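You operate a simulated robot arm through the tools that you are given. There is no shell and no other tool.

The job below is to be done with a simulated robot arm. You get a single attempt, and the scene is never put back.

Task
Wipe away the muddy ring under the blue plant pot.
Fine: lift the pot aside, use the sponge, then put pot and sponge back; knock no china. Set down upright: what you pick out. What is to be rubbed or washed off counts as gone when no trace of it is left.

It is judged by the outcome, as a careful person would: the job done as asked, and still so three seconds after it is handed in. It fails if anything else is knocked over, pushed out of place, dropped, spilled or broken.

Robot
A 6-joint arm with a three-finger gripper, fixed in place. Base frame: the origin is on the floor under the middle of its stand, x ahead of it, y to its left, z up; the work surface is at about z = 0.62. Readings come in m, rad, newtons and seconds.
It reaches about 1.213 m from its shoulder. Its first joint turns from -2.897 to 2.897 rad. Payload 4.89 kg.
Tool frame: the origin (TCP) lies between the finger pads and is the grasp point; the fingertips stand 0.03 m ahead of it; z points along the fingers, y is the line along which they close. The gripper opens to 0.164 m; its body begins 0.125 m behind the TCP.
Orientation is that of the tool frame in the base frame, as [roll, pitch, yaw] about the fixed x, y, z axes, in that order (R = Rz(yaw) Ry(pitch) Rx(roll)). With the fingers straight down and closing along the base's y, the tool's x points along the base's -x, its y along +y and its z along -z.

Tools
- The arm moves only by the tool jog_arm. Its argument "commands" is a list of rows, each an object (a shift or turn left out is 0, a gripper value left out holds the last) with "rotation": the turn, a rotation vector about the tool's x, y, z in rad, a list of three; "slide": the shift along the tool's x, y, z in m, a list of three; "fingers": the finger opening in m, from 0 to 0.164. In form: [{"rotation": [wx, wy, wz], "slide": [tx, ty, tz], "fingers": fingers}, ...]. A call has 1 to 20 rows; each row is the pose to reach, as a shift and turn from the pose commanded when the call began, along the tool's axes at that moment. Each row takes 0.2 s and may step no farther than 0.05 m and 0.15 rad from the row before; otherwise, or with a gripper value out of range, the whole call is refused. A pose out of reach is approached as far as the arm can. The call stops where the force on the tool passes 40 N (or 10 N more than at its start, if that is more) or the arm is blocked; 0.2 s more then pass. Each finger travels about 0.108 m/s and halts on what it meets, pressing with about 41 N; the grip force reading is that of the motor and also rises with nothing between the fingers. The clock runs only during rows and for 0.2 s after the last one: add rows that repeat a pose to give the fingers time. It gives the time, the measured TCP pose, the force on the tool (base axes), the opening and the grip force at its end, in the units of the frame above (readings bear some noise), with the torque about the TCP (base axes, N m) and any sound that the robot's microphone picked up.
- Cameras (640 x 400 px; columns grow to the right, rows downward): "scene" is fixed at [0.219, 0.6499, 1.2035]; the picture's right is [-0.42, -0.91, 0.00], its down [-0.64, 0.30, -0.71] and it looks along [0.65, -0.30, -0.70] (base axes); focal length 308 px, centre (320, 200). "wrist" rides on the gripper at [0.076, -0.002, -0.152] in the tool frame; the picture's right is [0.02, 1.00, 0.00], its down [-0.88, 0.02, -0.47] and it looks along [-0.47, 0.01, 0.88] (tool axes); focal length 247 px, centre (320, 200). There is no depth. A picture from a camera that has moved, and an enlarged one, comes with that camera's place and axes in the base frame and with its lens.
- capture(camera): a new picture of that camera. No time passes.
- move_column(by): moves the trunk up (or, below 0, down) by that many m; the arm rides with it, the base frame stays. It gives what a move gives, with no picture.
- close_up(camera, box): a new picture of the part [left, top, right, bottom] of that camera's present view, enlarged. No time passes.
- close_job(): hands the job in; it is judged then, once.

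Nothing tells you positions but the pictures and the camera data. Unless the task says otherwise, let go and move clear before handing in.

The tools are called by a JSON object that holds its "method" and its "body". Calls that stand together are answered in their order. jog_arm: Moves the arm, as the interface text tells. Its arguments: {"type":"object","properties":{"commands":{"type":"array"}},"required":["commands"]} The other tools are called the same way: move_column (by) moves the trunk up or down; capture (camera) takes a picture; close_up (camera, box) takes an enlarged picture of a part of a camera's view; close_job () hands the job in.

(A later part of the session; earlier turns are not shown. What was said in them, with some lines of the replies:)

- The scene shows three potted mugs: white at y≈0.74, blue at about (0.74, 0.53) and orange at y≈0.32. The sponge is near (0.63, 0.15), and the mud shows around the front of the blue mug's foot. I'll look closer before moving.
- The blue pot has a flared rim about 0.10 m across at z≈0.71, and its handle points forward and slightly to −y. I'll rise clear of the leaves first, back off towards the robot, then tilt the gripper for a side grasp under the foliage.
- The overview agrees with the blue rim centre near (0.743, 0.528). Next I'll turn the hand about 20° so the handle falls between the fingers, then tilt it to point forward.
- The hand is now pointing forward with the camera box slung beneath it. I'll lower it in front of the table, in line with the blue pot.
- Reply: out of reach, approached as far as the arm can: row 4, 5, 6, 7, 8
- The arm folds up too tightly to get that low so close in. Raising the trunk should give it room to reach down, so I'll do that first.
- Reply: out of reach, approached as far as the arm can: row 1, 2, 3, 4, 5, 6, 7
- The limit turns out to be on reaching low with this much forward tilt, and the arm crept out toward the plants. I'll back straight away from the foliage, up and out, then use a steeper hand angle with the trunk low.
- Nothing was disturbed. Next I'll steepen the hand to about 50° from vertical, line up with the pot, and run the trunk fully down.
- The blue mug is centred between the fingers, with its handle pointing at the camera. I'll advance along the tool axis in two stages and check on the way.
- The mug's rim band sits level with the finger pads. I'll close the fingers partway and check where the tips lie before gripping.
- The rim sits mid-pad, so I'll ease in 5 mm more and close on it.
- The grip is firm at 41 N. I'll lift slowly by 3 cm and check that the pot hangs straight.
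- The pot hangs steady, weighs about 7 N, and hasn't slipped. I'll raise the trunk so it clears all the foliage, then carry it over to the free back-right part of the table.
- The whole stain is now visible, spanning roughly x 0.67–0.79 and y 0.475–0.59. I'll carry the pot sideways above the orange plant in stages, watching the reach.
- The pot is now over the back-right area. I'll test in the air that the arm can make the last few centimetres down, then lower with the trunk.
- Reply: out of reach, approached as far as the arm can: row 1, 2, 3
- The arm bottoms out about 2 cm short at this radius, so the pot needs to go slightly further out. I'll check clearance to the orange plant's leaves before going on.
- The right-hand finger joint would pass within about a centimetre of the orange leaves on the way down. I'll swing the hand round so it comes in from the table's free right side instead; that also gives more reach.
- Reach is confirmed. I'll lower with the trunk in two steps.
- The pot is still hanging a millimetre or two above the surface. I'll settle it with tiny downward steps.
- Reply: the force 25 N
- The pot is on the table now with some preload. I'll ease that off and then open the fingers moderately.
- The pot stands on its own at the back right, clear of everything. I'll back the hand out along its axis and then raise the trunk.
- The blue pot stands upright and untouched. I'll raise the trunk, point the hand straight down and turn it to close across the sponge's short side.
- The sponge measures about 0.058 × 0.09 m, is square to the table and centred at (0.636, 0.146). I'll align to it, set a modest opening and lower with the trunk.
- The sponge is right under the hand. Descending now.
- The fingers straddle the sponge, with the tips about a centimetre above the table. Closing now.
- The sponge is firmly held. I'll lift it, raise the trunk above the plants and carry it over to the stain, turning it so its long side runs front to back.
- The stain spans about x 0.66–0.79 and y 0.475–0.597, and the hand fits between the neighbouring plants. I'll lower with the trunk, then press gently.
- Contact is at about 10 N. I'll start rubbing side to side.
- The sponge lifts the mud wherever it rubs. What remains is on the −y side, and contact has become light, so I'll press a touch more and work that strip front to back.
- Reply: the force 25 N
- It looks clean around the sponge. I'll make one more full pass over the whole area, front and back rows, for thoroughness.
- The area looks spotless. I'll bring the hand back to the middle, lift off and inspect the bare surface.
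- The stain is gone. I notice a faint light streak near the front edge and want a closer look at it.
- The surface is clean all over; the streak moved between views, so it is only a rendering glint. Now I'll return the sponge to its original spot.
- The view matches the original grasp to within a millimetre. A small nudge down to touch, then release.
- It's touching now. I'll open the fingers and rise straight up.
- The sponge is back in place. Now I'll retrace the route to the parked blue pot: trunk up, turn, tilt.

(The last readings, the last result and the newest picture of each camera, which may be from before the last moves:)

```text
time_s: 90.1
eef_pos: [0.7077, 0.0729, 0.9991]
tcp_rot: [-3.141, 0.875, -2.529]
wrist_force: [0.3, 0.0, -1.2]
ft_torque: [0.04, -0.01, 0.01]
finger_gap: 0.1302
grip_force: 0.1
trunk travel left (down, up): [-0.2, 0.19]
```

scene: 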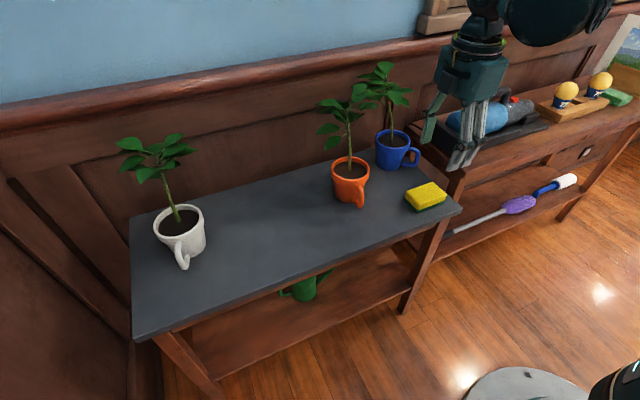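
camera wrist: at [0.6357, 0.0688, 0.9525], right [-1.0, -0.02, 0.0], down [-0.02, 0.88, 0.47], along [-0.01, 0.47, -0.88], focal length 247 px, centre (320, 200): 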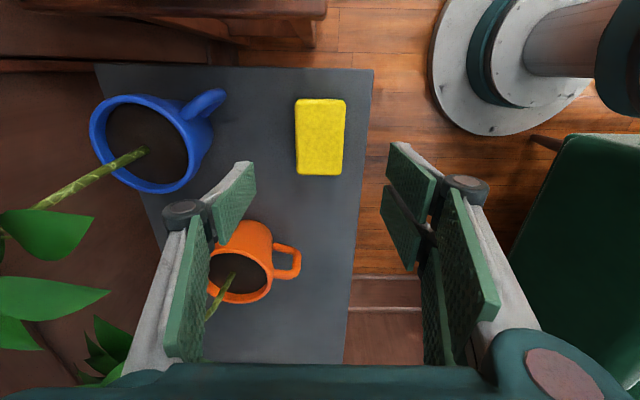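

{"method": "move_column", "body": {"by": -0.2}}

{"method": "capture", "body": {"camera": "wrist"}}

{"method": "capture", "body": {"camera": "scene"}}

```text
time_s: 92.3
eef_pos: [0.7071, 0.0739, 0.7987]
tcp_rot: [-3.141, 0.872, -2.531]
wrist_force: [0.9, 0.7, 0.0]
ft_torque: [0.0, 0.04, 0.01]
finger_gap: 0.13
grip_force: 0.1
trunk travel left (down, up): [0.0, 0.39]
```

```text
taken
camera wrist: at [0.5722, -0.0235, 0.8394], right [-0.58, 0.81, -0.02], down [0.16, 0.13, 0.98], along [0.8, 0.57, -0.2], focal length 247 px, centre (320, 200)
```

wrist: 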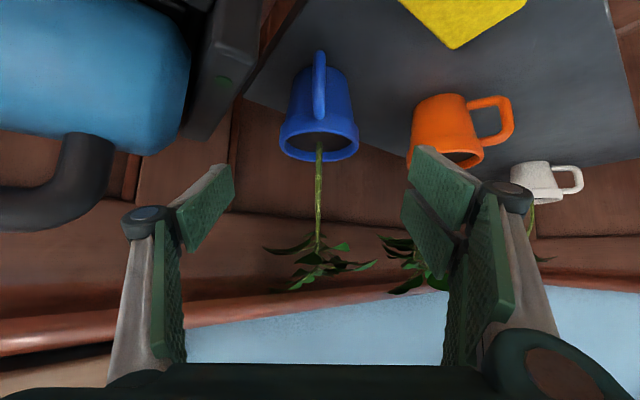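

```text
taken
```

scene: 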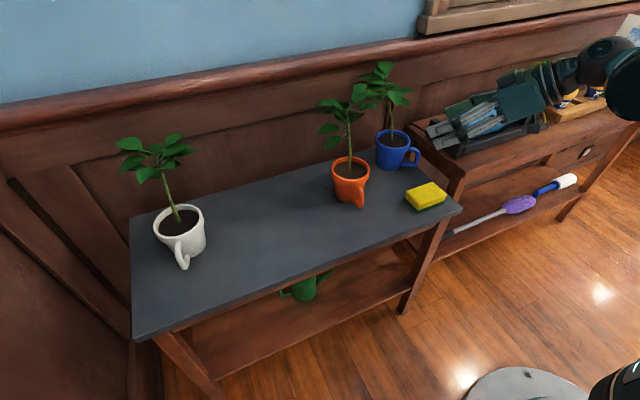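

The view matches the earlier retreat pose to a couple of millimetres. I'll go back in along the same axis and re-grip.

{"method": "jog_arm", "body": {"commands": [{"slide": [-0.0011, 0.0005, 0.035]}, {"slide": [-0.0022, 0.001, 0.07]}, {"slide": [-0.0022, 0.001, 0.105]}, {"slide": [-0.0022, 0.001, 0.135]}, {"slide": [-0.0022, 0.001, 0.1508]}, {"slide": [-0.0022, 0.001, 0.1508]}]}}

{"method": "capture", "body": {"camera": "wrist"}}

{"method": "close_up", "body": {"camera": "scene", "box": [340, 90, 460, 210]}}

```text
time_s: 93.7
eef_pos: [0.8027, 0.1414, 0.7037]
tcp_rot: [-3.14, 0.872, -2.531]
wrist_force: [0.3, -0.4, -0.1]
ft_torque: [-0.03, 0.01, -0.02]
finger_gap: 0.1299
grip_force: 0.0
trunk travel left (down, up): [0.0, 0.39]
```

```text
taken
camera wrist: at [0.6677, 0.0439, 0.7438], right [-0.58, 0.81, -0.02], down [0.16, 0.13, 0.98], along [0.8, 0.57, -0.2], focal length 247 px, centre (320, 200)
```

wrist: 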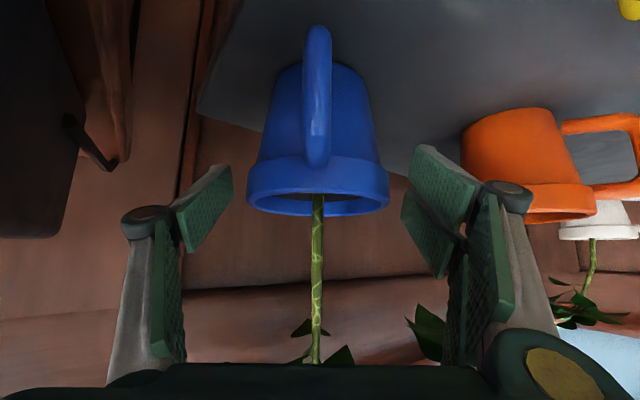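

```text
3.33 times, centred on (400, 150) of scene
camera zoom: at [0.219, 0.6499, 1.2035], right [-0.42, -0.91, 0.0], down [-0.64, 0.3, -0.71], along [0.65, -0.3, -0.7], focal length 1027 px, centre (53, 367)
```

zoom: 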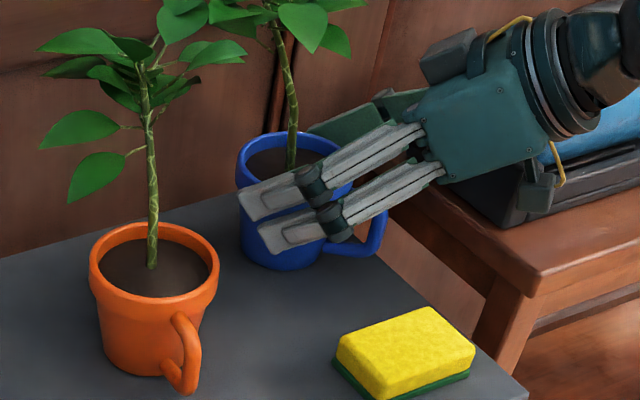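

{"method": "jog_arm", "body": {"commands": [{"slide": [0.0006, -0.0013, -0.0004], "fingers": 0.12}, {"slide": [0.0006, -0.0013, -0.0004], "fingers": 0.108}, {"slide": [0.0006, -0.0013, -0.0004], "fingers": 0.1}, {"slide": [0.0006, -0.0013, -0.0004], "fingers": 0.08}, {"slide": [0.0006, -0.0013, -0.0004], "fingers": 0.06}, {"slide": [0.0006, -0.0013, -0.0004], "fingers": 0.06}, {"slide": [0.0006, -0.0013, -0.0004], "fingers": 0.06}]}}

{"method": "capture", "body": {"camera": "wrist"}}

```text
time_s: 95.3
eef_pos: [0.8029, 0.1388, 0.7024]
tcp_rot: [-3.141, 0.873, -2.531]
wrist_force: [-1.4, -0.9, 0.9]
ft_torque: [0.07, 0.23, 0.02]
finger_gap: 0.0969
grip_force: 40.7
trunk travel left (down, up): [0.0, 0.39]
```

```text
taken
camera wrist: at [0.6678, 0.0423, 0.7436], right [-0.58, 0.81, -0.02], down [0.16, 0.13, 0.98], along [0.8, 0.57, -0.2], focal length 247 px, centre (320, 200)
```

wrist: 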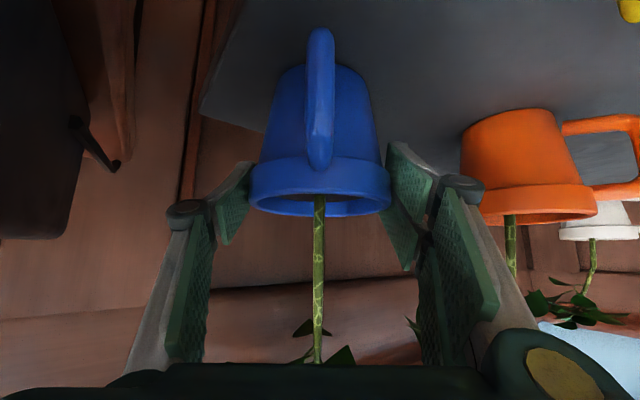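

It's gripped just as before. I'll lift slightly with the trunk and check that it's secure.

{"method": "move_column", "body": {"by": 0.03}}

{"method": "capture", "body": {"camera": "wrist"}}

```text
time_s: 96.0
eef_pos: [0.8028, 0.1396, 0.7325]
tcp_rot: [-3.141, 0.873, -2.531]
wrist_force: [0.4, 0.4, -5.8]
ft_torque: [-0.05, 0.01, -0.04]
finger_gap: 0.0967
grip_force: 41.2
trunk travel left (down, up): [-0.03, 0.36]
```

```text
taken
camera wrist: at [0.668, 0.0424, 0.7733], right [-0.58, 0.81, -0.02], down [0.16, 0.13, 0.98], along [0.8, 0.57, -0.2], focal length 247 px, centre (320, 200)
```

wrist: 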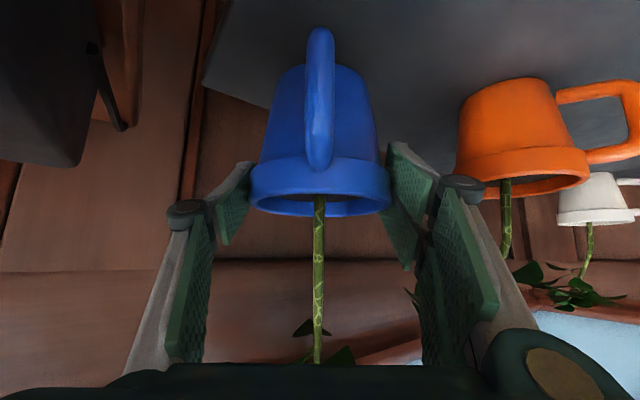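

{"method": "move_column", "body": {"by": 0.32}}

{"method": "jog_arm", "body": {"commands": [{"slide": [-0.023, 0, -0.0193]}, {"slide": [-0.0326, 0.0321, -0.0078], "rotation": [0.0175, 0, 0.0147]}, {"slide": [-0.0423, 0.0642, 0.0036], "rotation": [0.035, 0, 0.0293]}, {"slide": [-0.0519, 0.0963, 0.0151], "rotation": [0.0524, 0, 0.044]}, {"slide": [-0.0615, 0.1284, 0.0265], "rotation": [0.0699, 0, 0.0587]}, {"slide": [-0.0712, 0.1606, 0.038], "rotation": [0.0874, 0, 0.0734]}, {"slide": [-0.0808, 0.1927, 0.0494], "rotation": [0.1049, 0, 0.088]}, {"slide": [-0.0904, 0.2248, 0.0609], "rotation": [0.1224, 0, 0.1027]}, {"slide": [-0.1, 0.2569, 0.0723], "rotation": [0.1398, 0, 0.1174]}, {"slide": [-0.1097, 0.289, 0.0838], "rotation": [0.1573, 0, 0.132]}, {"slide": [-0.1193, 0.3211, 0.0952], "rotation": [0.1748, 0, 0.1467]}, {"slide": [-0.1289, 0.3532, 0.1067], "rotation": [0.1923, 0, 0.1614]}, {"slide": [-0.1289, 0.3532, 0.1067], "rotation": [0.1923, 0, 0.1614]}]}}

{"method": "capture", "body": {"camera": "wrist"}}

{"method": "capture", "body": {"camera": "scene"}}

```text
time_s: 99.2
eef_pos: [0.8033, 0.1407, 1.0538]
tcp_rot: [-3.142, 0.873, -2.531]
wrist_force: [0.2, 1.2, -6.1]
ft_torque: [-0.03, 0.03, -0.01]
finger_gap: 0.0967
grip_force: 41.6
trunk travel left (down, up): [-0.35, 0.04]
```

```text
time_s: 102.0
eef_pos: [0.734, 0.526, 1.0832]
tcp_rot: [-3.14, 0.874, -2.779]
wrist_force: [-0.3, 1.0, -6.5]
ft_torque: [-0.05, 0.03, -0.07]
finger_gap: 0.0966
grip_force: 40.9
trunk travel left (down, up): [-0.35, 0.04]
```

```text
taken
camera wrist: at [0.5779, 0.4652, 1.1232], right [-0.36, 0.93, -0.02], down [0.18, 0.09, 0.98], along [0.91, 0.35, -0.2], focal length 247 px, centre (320, 200)
```

wrist: 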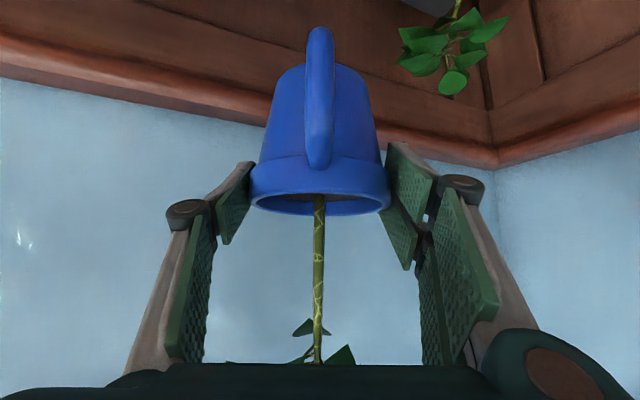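

```text
taken
```

scene: 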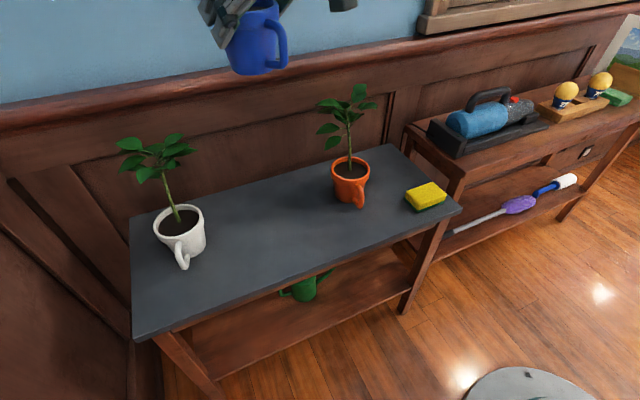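

The pot is nearly above its original place, about 3 mm off, which I'll correct at the end. Lowering along the same vertical line it was lifted.

{"method": "jog_arm", "body": {"commands": [{"slide": [-0.0017, -0.0025, 0.0021]}, {"slide": [-0.0017, -0.0025, 0.0021]}]}}

{"method": "move_column", "body": {"by": -0.25}}

{"method": "capture", "body": {"camera": "scene"}}

{"method": "capture", "body": {"camera": "wrist"}}

```text
time_s: 102.6
eef_pos: [0.7374, 0.5217, 1.0827]
tcp_rot: [3.142, 0.872, -2.783]
wrist_force: [0.2, -0.1, -6.3]
ft_torque: [-0.03, 0.05, 0.01]
finger_gap: 0.0969
grip_force: 41.2
trunk travel left (down, up): [-0.35, 0.04]
```

```text
time_s: 105.2
eef_pos: [0.7369, 0.5236, 0.833]
tcp_rot: [-3.141, 0.872, -2.782]
wrist_force: [0.3, -0.2, -5.2]
ft_torque: [-0.02, 0.07, 0.01]
finger_gap: 0.0968
grip_force: 41.0
trunk travel left (down, up): [-0.1, 0.29]
```

```text
taken
```

scene: 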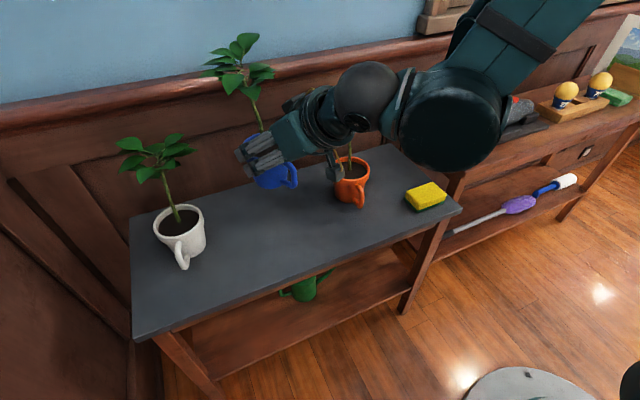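

```text
taken
camera wrist: at [0.5826, 0.4623, 0.8734], right [-0.36, 0.93, -0.02], down [0.18, 0.09, 0.98], along [0.91, 0.35, -0.2], focal length 247 px, centre (320, 200)
```

wrist: 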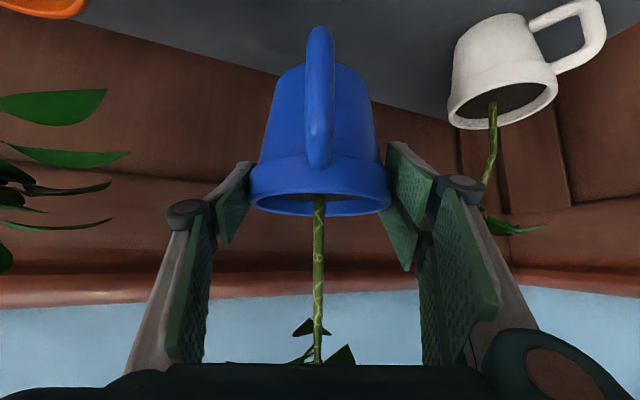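

{"method": "move_column", "body": {"by": -0.1}}

{"method": "capture", "body": {"camera": "wrist"}}

{"method": "close_up", "body": {"camera": "scene", "box": [190, 90, 350, 270]}}

```text
time_s: 106.5
eef_pos: [0.7365, 0.5223, 0.7327]
tcp_rot: [-3.141, 0.872, -2.783]
wrist_force: [0.5, 0.1, -6.5]
ft_torque: [-0.04, 0.05, -0.02]
finger_gap: 0.0972
grip_force: 40.9
trunk travel left (down, up): [0.0, 0.39]
```

```text
taken
camera wrist: at [0.5826, 0.4623, 0.7735], right [-0.36, 0.93, -0.02], down [0.18, 0.09, 0.98], along [0.91, 0.35, -0.2], focal length 247 px, centre (320, 200)
```

wrist: 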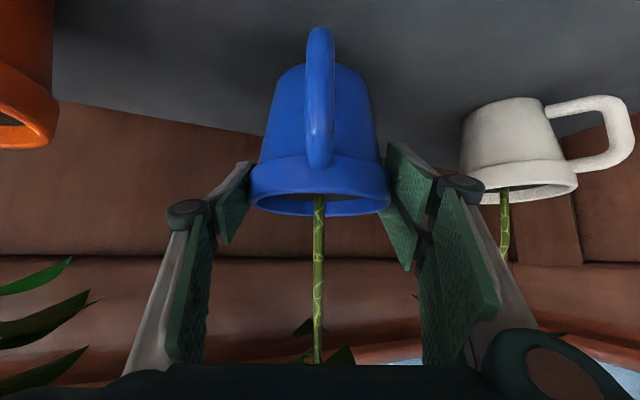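

```text
2.22 times, centred on (270, 180) of scene
camera zoom: at [0.219, 0.6499, 1.2035], right [-0.42, -0.91, 0.0], down [-0.64, 0.3, -0.71], along [0.65, -0.3, -0.7], focal length 685 px, centre (431, 244)
```

zoom: 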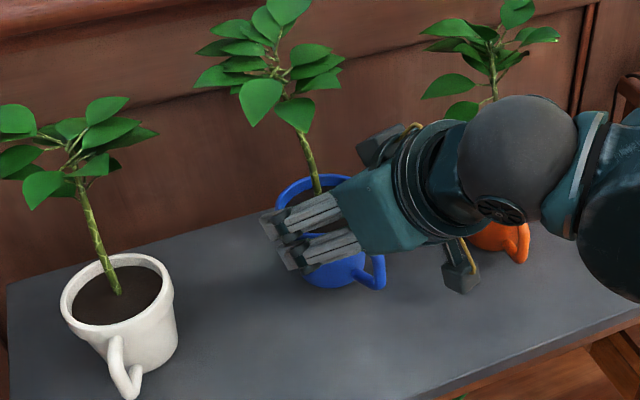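

{"method": "jog_arm", "body": {"commands": [{"slide": [0.006, 0.0009, 0.0046]}, {"slide": [0.0118, 0.0018, 0.0093]}, {"slide": [0.0156, 0.0018, 0.0126]}, {"slide": [0.0194, 0.0018, 0.0158]}, {"slide": [0.0214, 0.0018, 0.0174]}, {"slide": [0.0222, 0.0018, 0.0181]}, {"slide": [0.0222, 0.0018, 0.0181]}]}}

```text
time_s: 108.1
eef_pos: [0.7364, 0.5254, 0.7054]
tcp_rot: [-3.141, 0.874, -2.783]
wrist_force: [-0.3, -0.4, -6.1]
ft_torque: [-0.03, 0.05, -0.04]
finger_gap: 0.097
grip_force: 41.4
trunk travel left (down, up): [0.0, 0.39]
```

{"method": "jog_arm", "body": {"commands": [{"slide": [0.0008, 0, 0.0006]}, {"slide": [0.0014, 0, 0.0012]}, {"slide": [0.0014, 0, 0.0012]}]}}

{"method": "capture", "body": {"camera": "wrist"}}

```text
time_s: 108.9
eef_pos: [0.7368, 0.5254, 0.7045]
tcp_rot: [-3.141, 0.877, -2.783]
wrist_force: [4.5, 13.5, 26.5]
ft_torque: [0.34, -0.25, 0.06]
finger_gap: 0.0968
grip_force: 41.1
trunk travel left (down, up): [0.0, 0.39]
```

```text
taken
camera wrist: at [0.5811, 0.4645, 0.7435], right [-0.37, 0.93, -0.02], down [0.18, 0.09, 0.98], along [0.91, 0.36, -0.2], focal length 247 px, centre (320, 200)
```

wrist: 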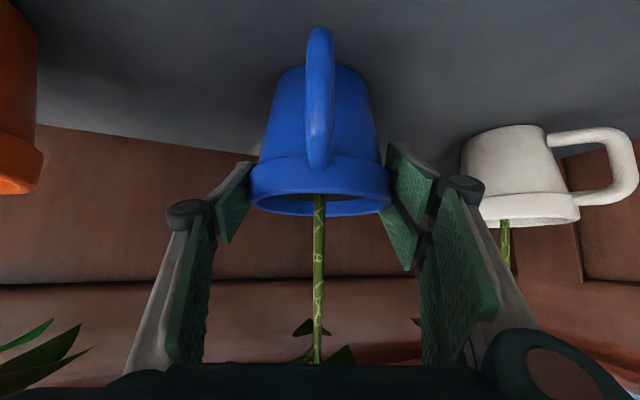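

The pot is down within about a millimetre of where it was picked up. I'll ease off the preload and release.

{"method": "jog_arm", "body": {"commands": [{"slide": [-0.0009, 0, -0.0007]}, {"slide": [-0.0009, 0, -0.0007]}]}}

{"method": "jog_arm", "body": {"commands": [{"slide": [0, 0, 0], "fingers": 0.1}, {"slide": [0, 0, 0], "fingers": 0.105}, {"slide": [0, 0, 0], "fingers": 0.115}, {"slide": [0, 0, 0], "fingers": 0.13}, {"slide": [0, 0, 0], "fingers": 0.13}]}}

{"method": "capture", "body": {"camera": "wrist"}}

{"method": "close_up", "body": {"camera": "scene", "box": [190, 90, 350, 270]}}

```text
time_s: 109.5
eef_pos: [0.7366, 0.5235, 0.7032]
tcp_rot: [3.142, 0.874, -2.781]
wrist_force: [-6.4, 3.5, 9.9]
ft_torque: [0.25, -0.13, 0.16]
finger_gap: 0.0972
grip_force: 40.7
trunk travel left (down, up): [0.0, 0.39]
```

```text
time_s: 110.7
eef_pos: [0.737, 0.5233, 0.703]
tcp_rot: [3.14, 0.872, -2.783]
wrist_force: [0.4, 0.5, -0.3]
ft_torque: [-0.02, 0.01, -0.01]
finger_gap: 0.13
grip_force: 0.0
trunk travel left (down, up): [0.0, 0.39]
```

```text
taken
camera wrist: at [0.5822, 0.4636, 0.7438], right [-0.36, 0.93, -0.02], down [0.18, 0.09, 0.98], along [0.91, 0.35, -0.2], focal length 247 px, centre (320, 200)
```

wrist: 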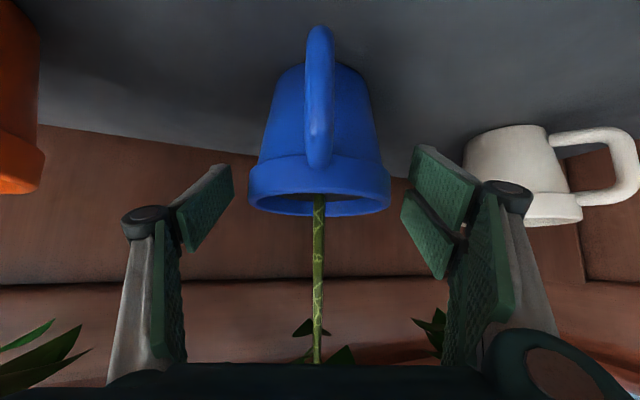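

```text
2.22 times, centred on (270, 180) of scene
camera zoom: at [0.219, 0.6499, 1.2035], right [-0.42, -0.91, 0.0], down [-0.64, 0.3, -0.71], along [0.65, -0.3, -0.7], focal length 685 px, centre (431, 244)
```

zoom: 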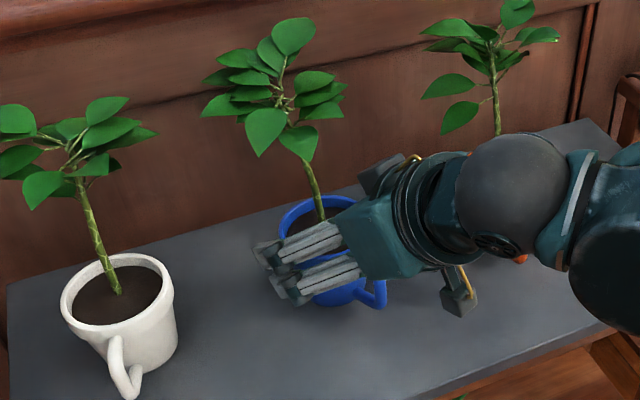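

The pot stands upright in its old place. I'll back the hand out along its axis and raise it clear.

{"method": "jog_arm", "body": {"commands": [{"slide": [0, 0, -0.02]}, {"slide": [0, 0, -0.05]}, {"slide": [0, 0, -0.085]}, {"slide": [0, 0, -0.12]}, {"slide": [0, 0, -0.155]}, {"slide": [0, 0, -0.19]}, {"slide": [-0.003, 0, -0.22]}]}}

{"method": "move_column", "body": {"by": 0.25}}

{"method": "capture", "body": {"camera": "scene"}}

{"method": "capture", "body": {"camera": "wrist"}}

```text
time_s: 112.3
eef_pos: [0.5773, 0.4672, 0.8469]
tcp_rot: [3.142, 0.873, -2.781]
wrist_force: [1.8, 0.8, -0.4]
ft_torque: [-0.1, 0.03, -0.04]
finger_gap: 0.13
grip_force: 0.0
trunk travel left (down, up): [0.0, 0.39]
```

```text
time_s: 114.9
eef_pos: [0.5777, 0.467, 1.0976]
tcp_rot: [-3.141, 0.872, -2.782]
wrist_force: [0.1, -0.2, 0.2]
ft_torque: [0.01, 0.01, 0.04]
finger_gap: 0.1303
grip_force: 0.1
trunk travel left (down, up): [-0.25, 0.14]
```

```text
taken
```

scene: 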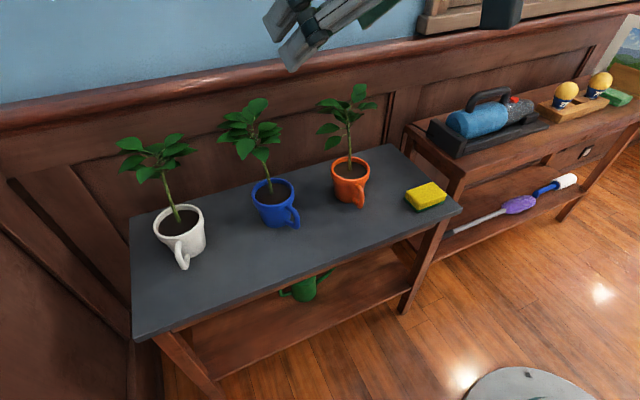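

```text
taken
camera wrist: at [0.4234, 0.4063, 1.1376], right [-0.36, 0.93, -0.02], down [0.18, 0.09, 0.98], along [0.91, 0.35, -0.2], focal length 247 px, centre (320, 200)
```

wrist: 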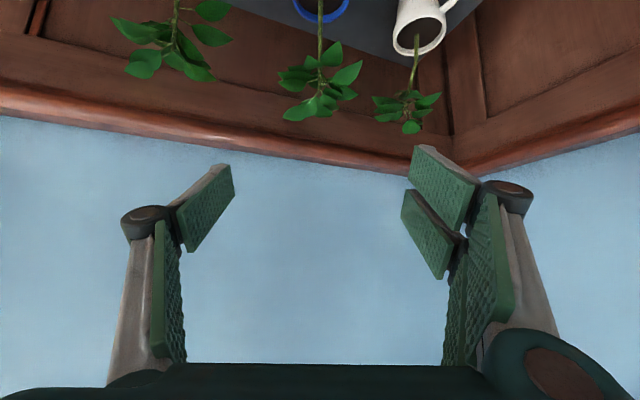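

{"method": "close_up", "body": {"camera": "scene", "box": [190, 90, 350, 270]}}

{"method": "close_up", "body": {"camera": "scene", "box": [320, 80, 480, 230]}}

{"method": "close_up", "body": {"camera": "scene", "box": [235, 170, 325, 250]}}

```text
2.22 times, centred on (270, 180) of scene
camera zoom: at [0.219, 0.6499, 1.2035], right [-0.42, -0.91, 0.0], down [-0.64, 0.3, -0.71], along [0.65, -0.3, -0.7], focal length 685 px, centre (431, 244)
```

zoom: 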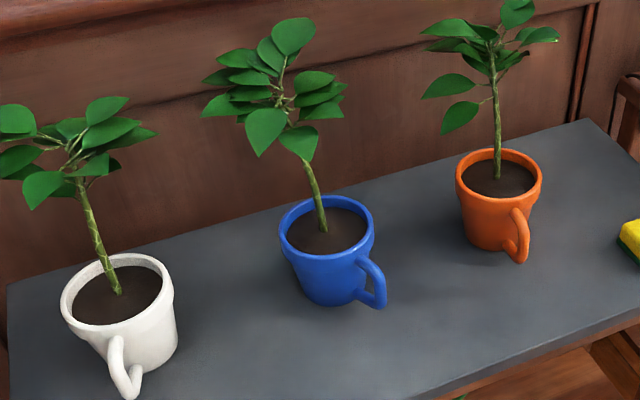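

```text
2.67 times, centred on (400, 155) of scene
camera zoom: at [0.219, 0.6499, 1.2035], right [-0.42, -0.91, 0.0], down [-0.64, 0.3, -0.71], along [0.65, -0.3, -0.7], focal length 822 px, centre (107, 320)
```

zoom: 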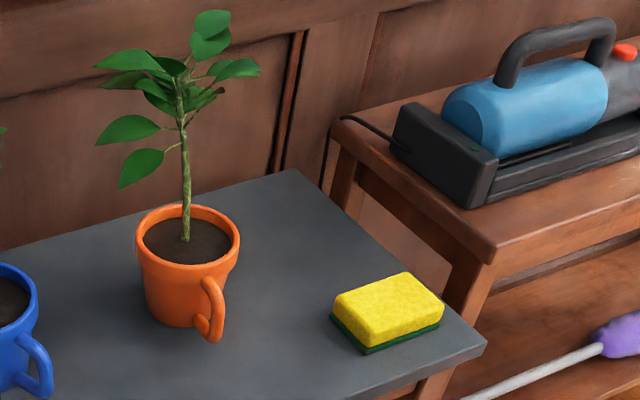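

```text
5.00 times, centred on (280, 210) of scene
camera zoom: at [0.219, 0.6499, 1.2035], right [-0.42, -0.91, 0.0], down [-0.64, 0.3, -0.71], along [0.65, -0.3, -0.7], focal length 1540 px, centre (520, 150)
```

zoom: 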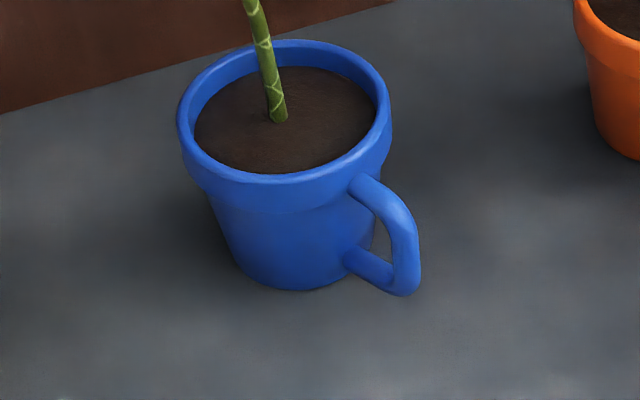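

The stain is gone without a trace, and the blue pot is upright within about 3 mm of its old place. The sponge is back where it was, and the orange and white pots have not moved. The hand is open and clear, so I'm handing the job in.

{"method": "close_job", "body": {}}

```text
The job is handed in.
```

The muddy ring is wiped away with no trace left, and I've handed the job in.

- **Blue pot:** it stands upright within about 3 mm of where it was. While I wiped, it stood at the back right of the table.
- **Sponge:** it is back in its original spot, to within a few millimetres.
- **Other pots:** the white and orange pots did not move. Nothing was knocked or spilled that I could see in the pictures.

The hand is open and clear of the table. The pictures I took just before handing in showed everything still and in place.
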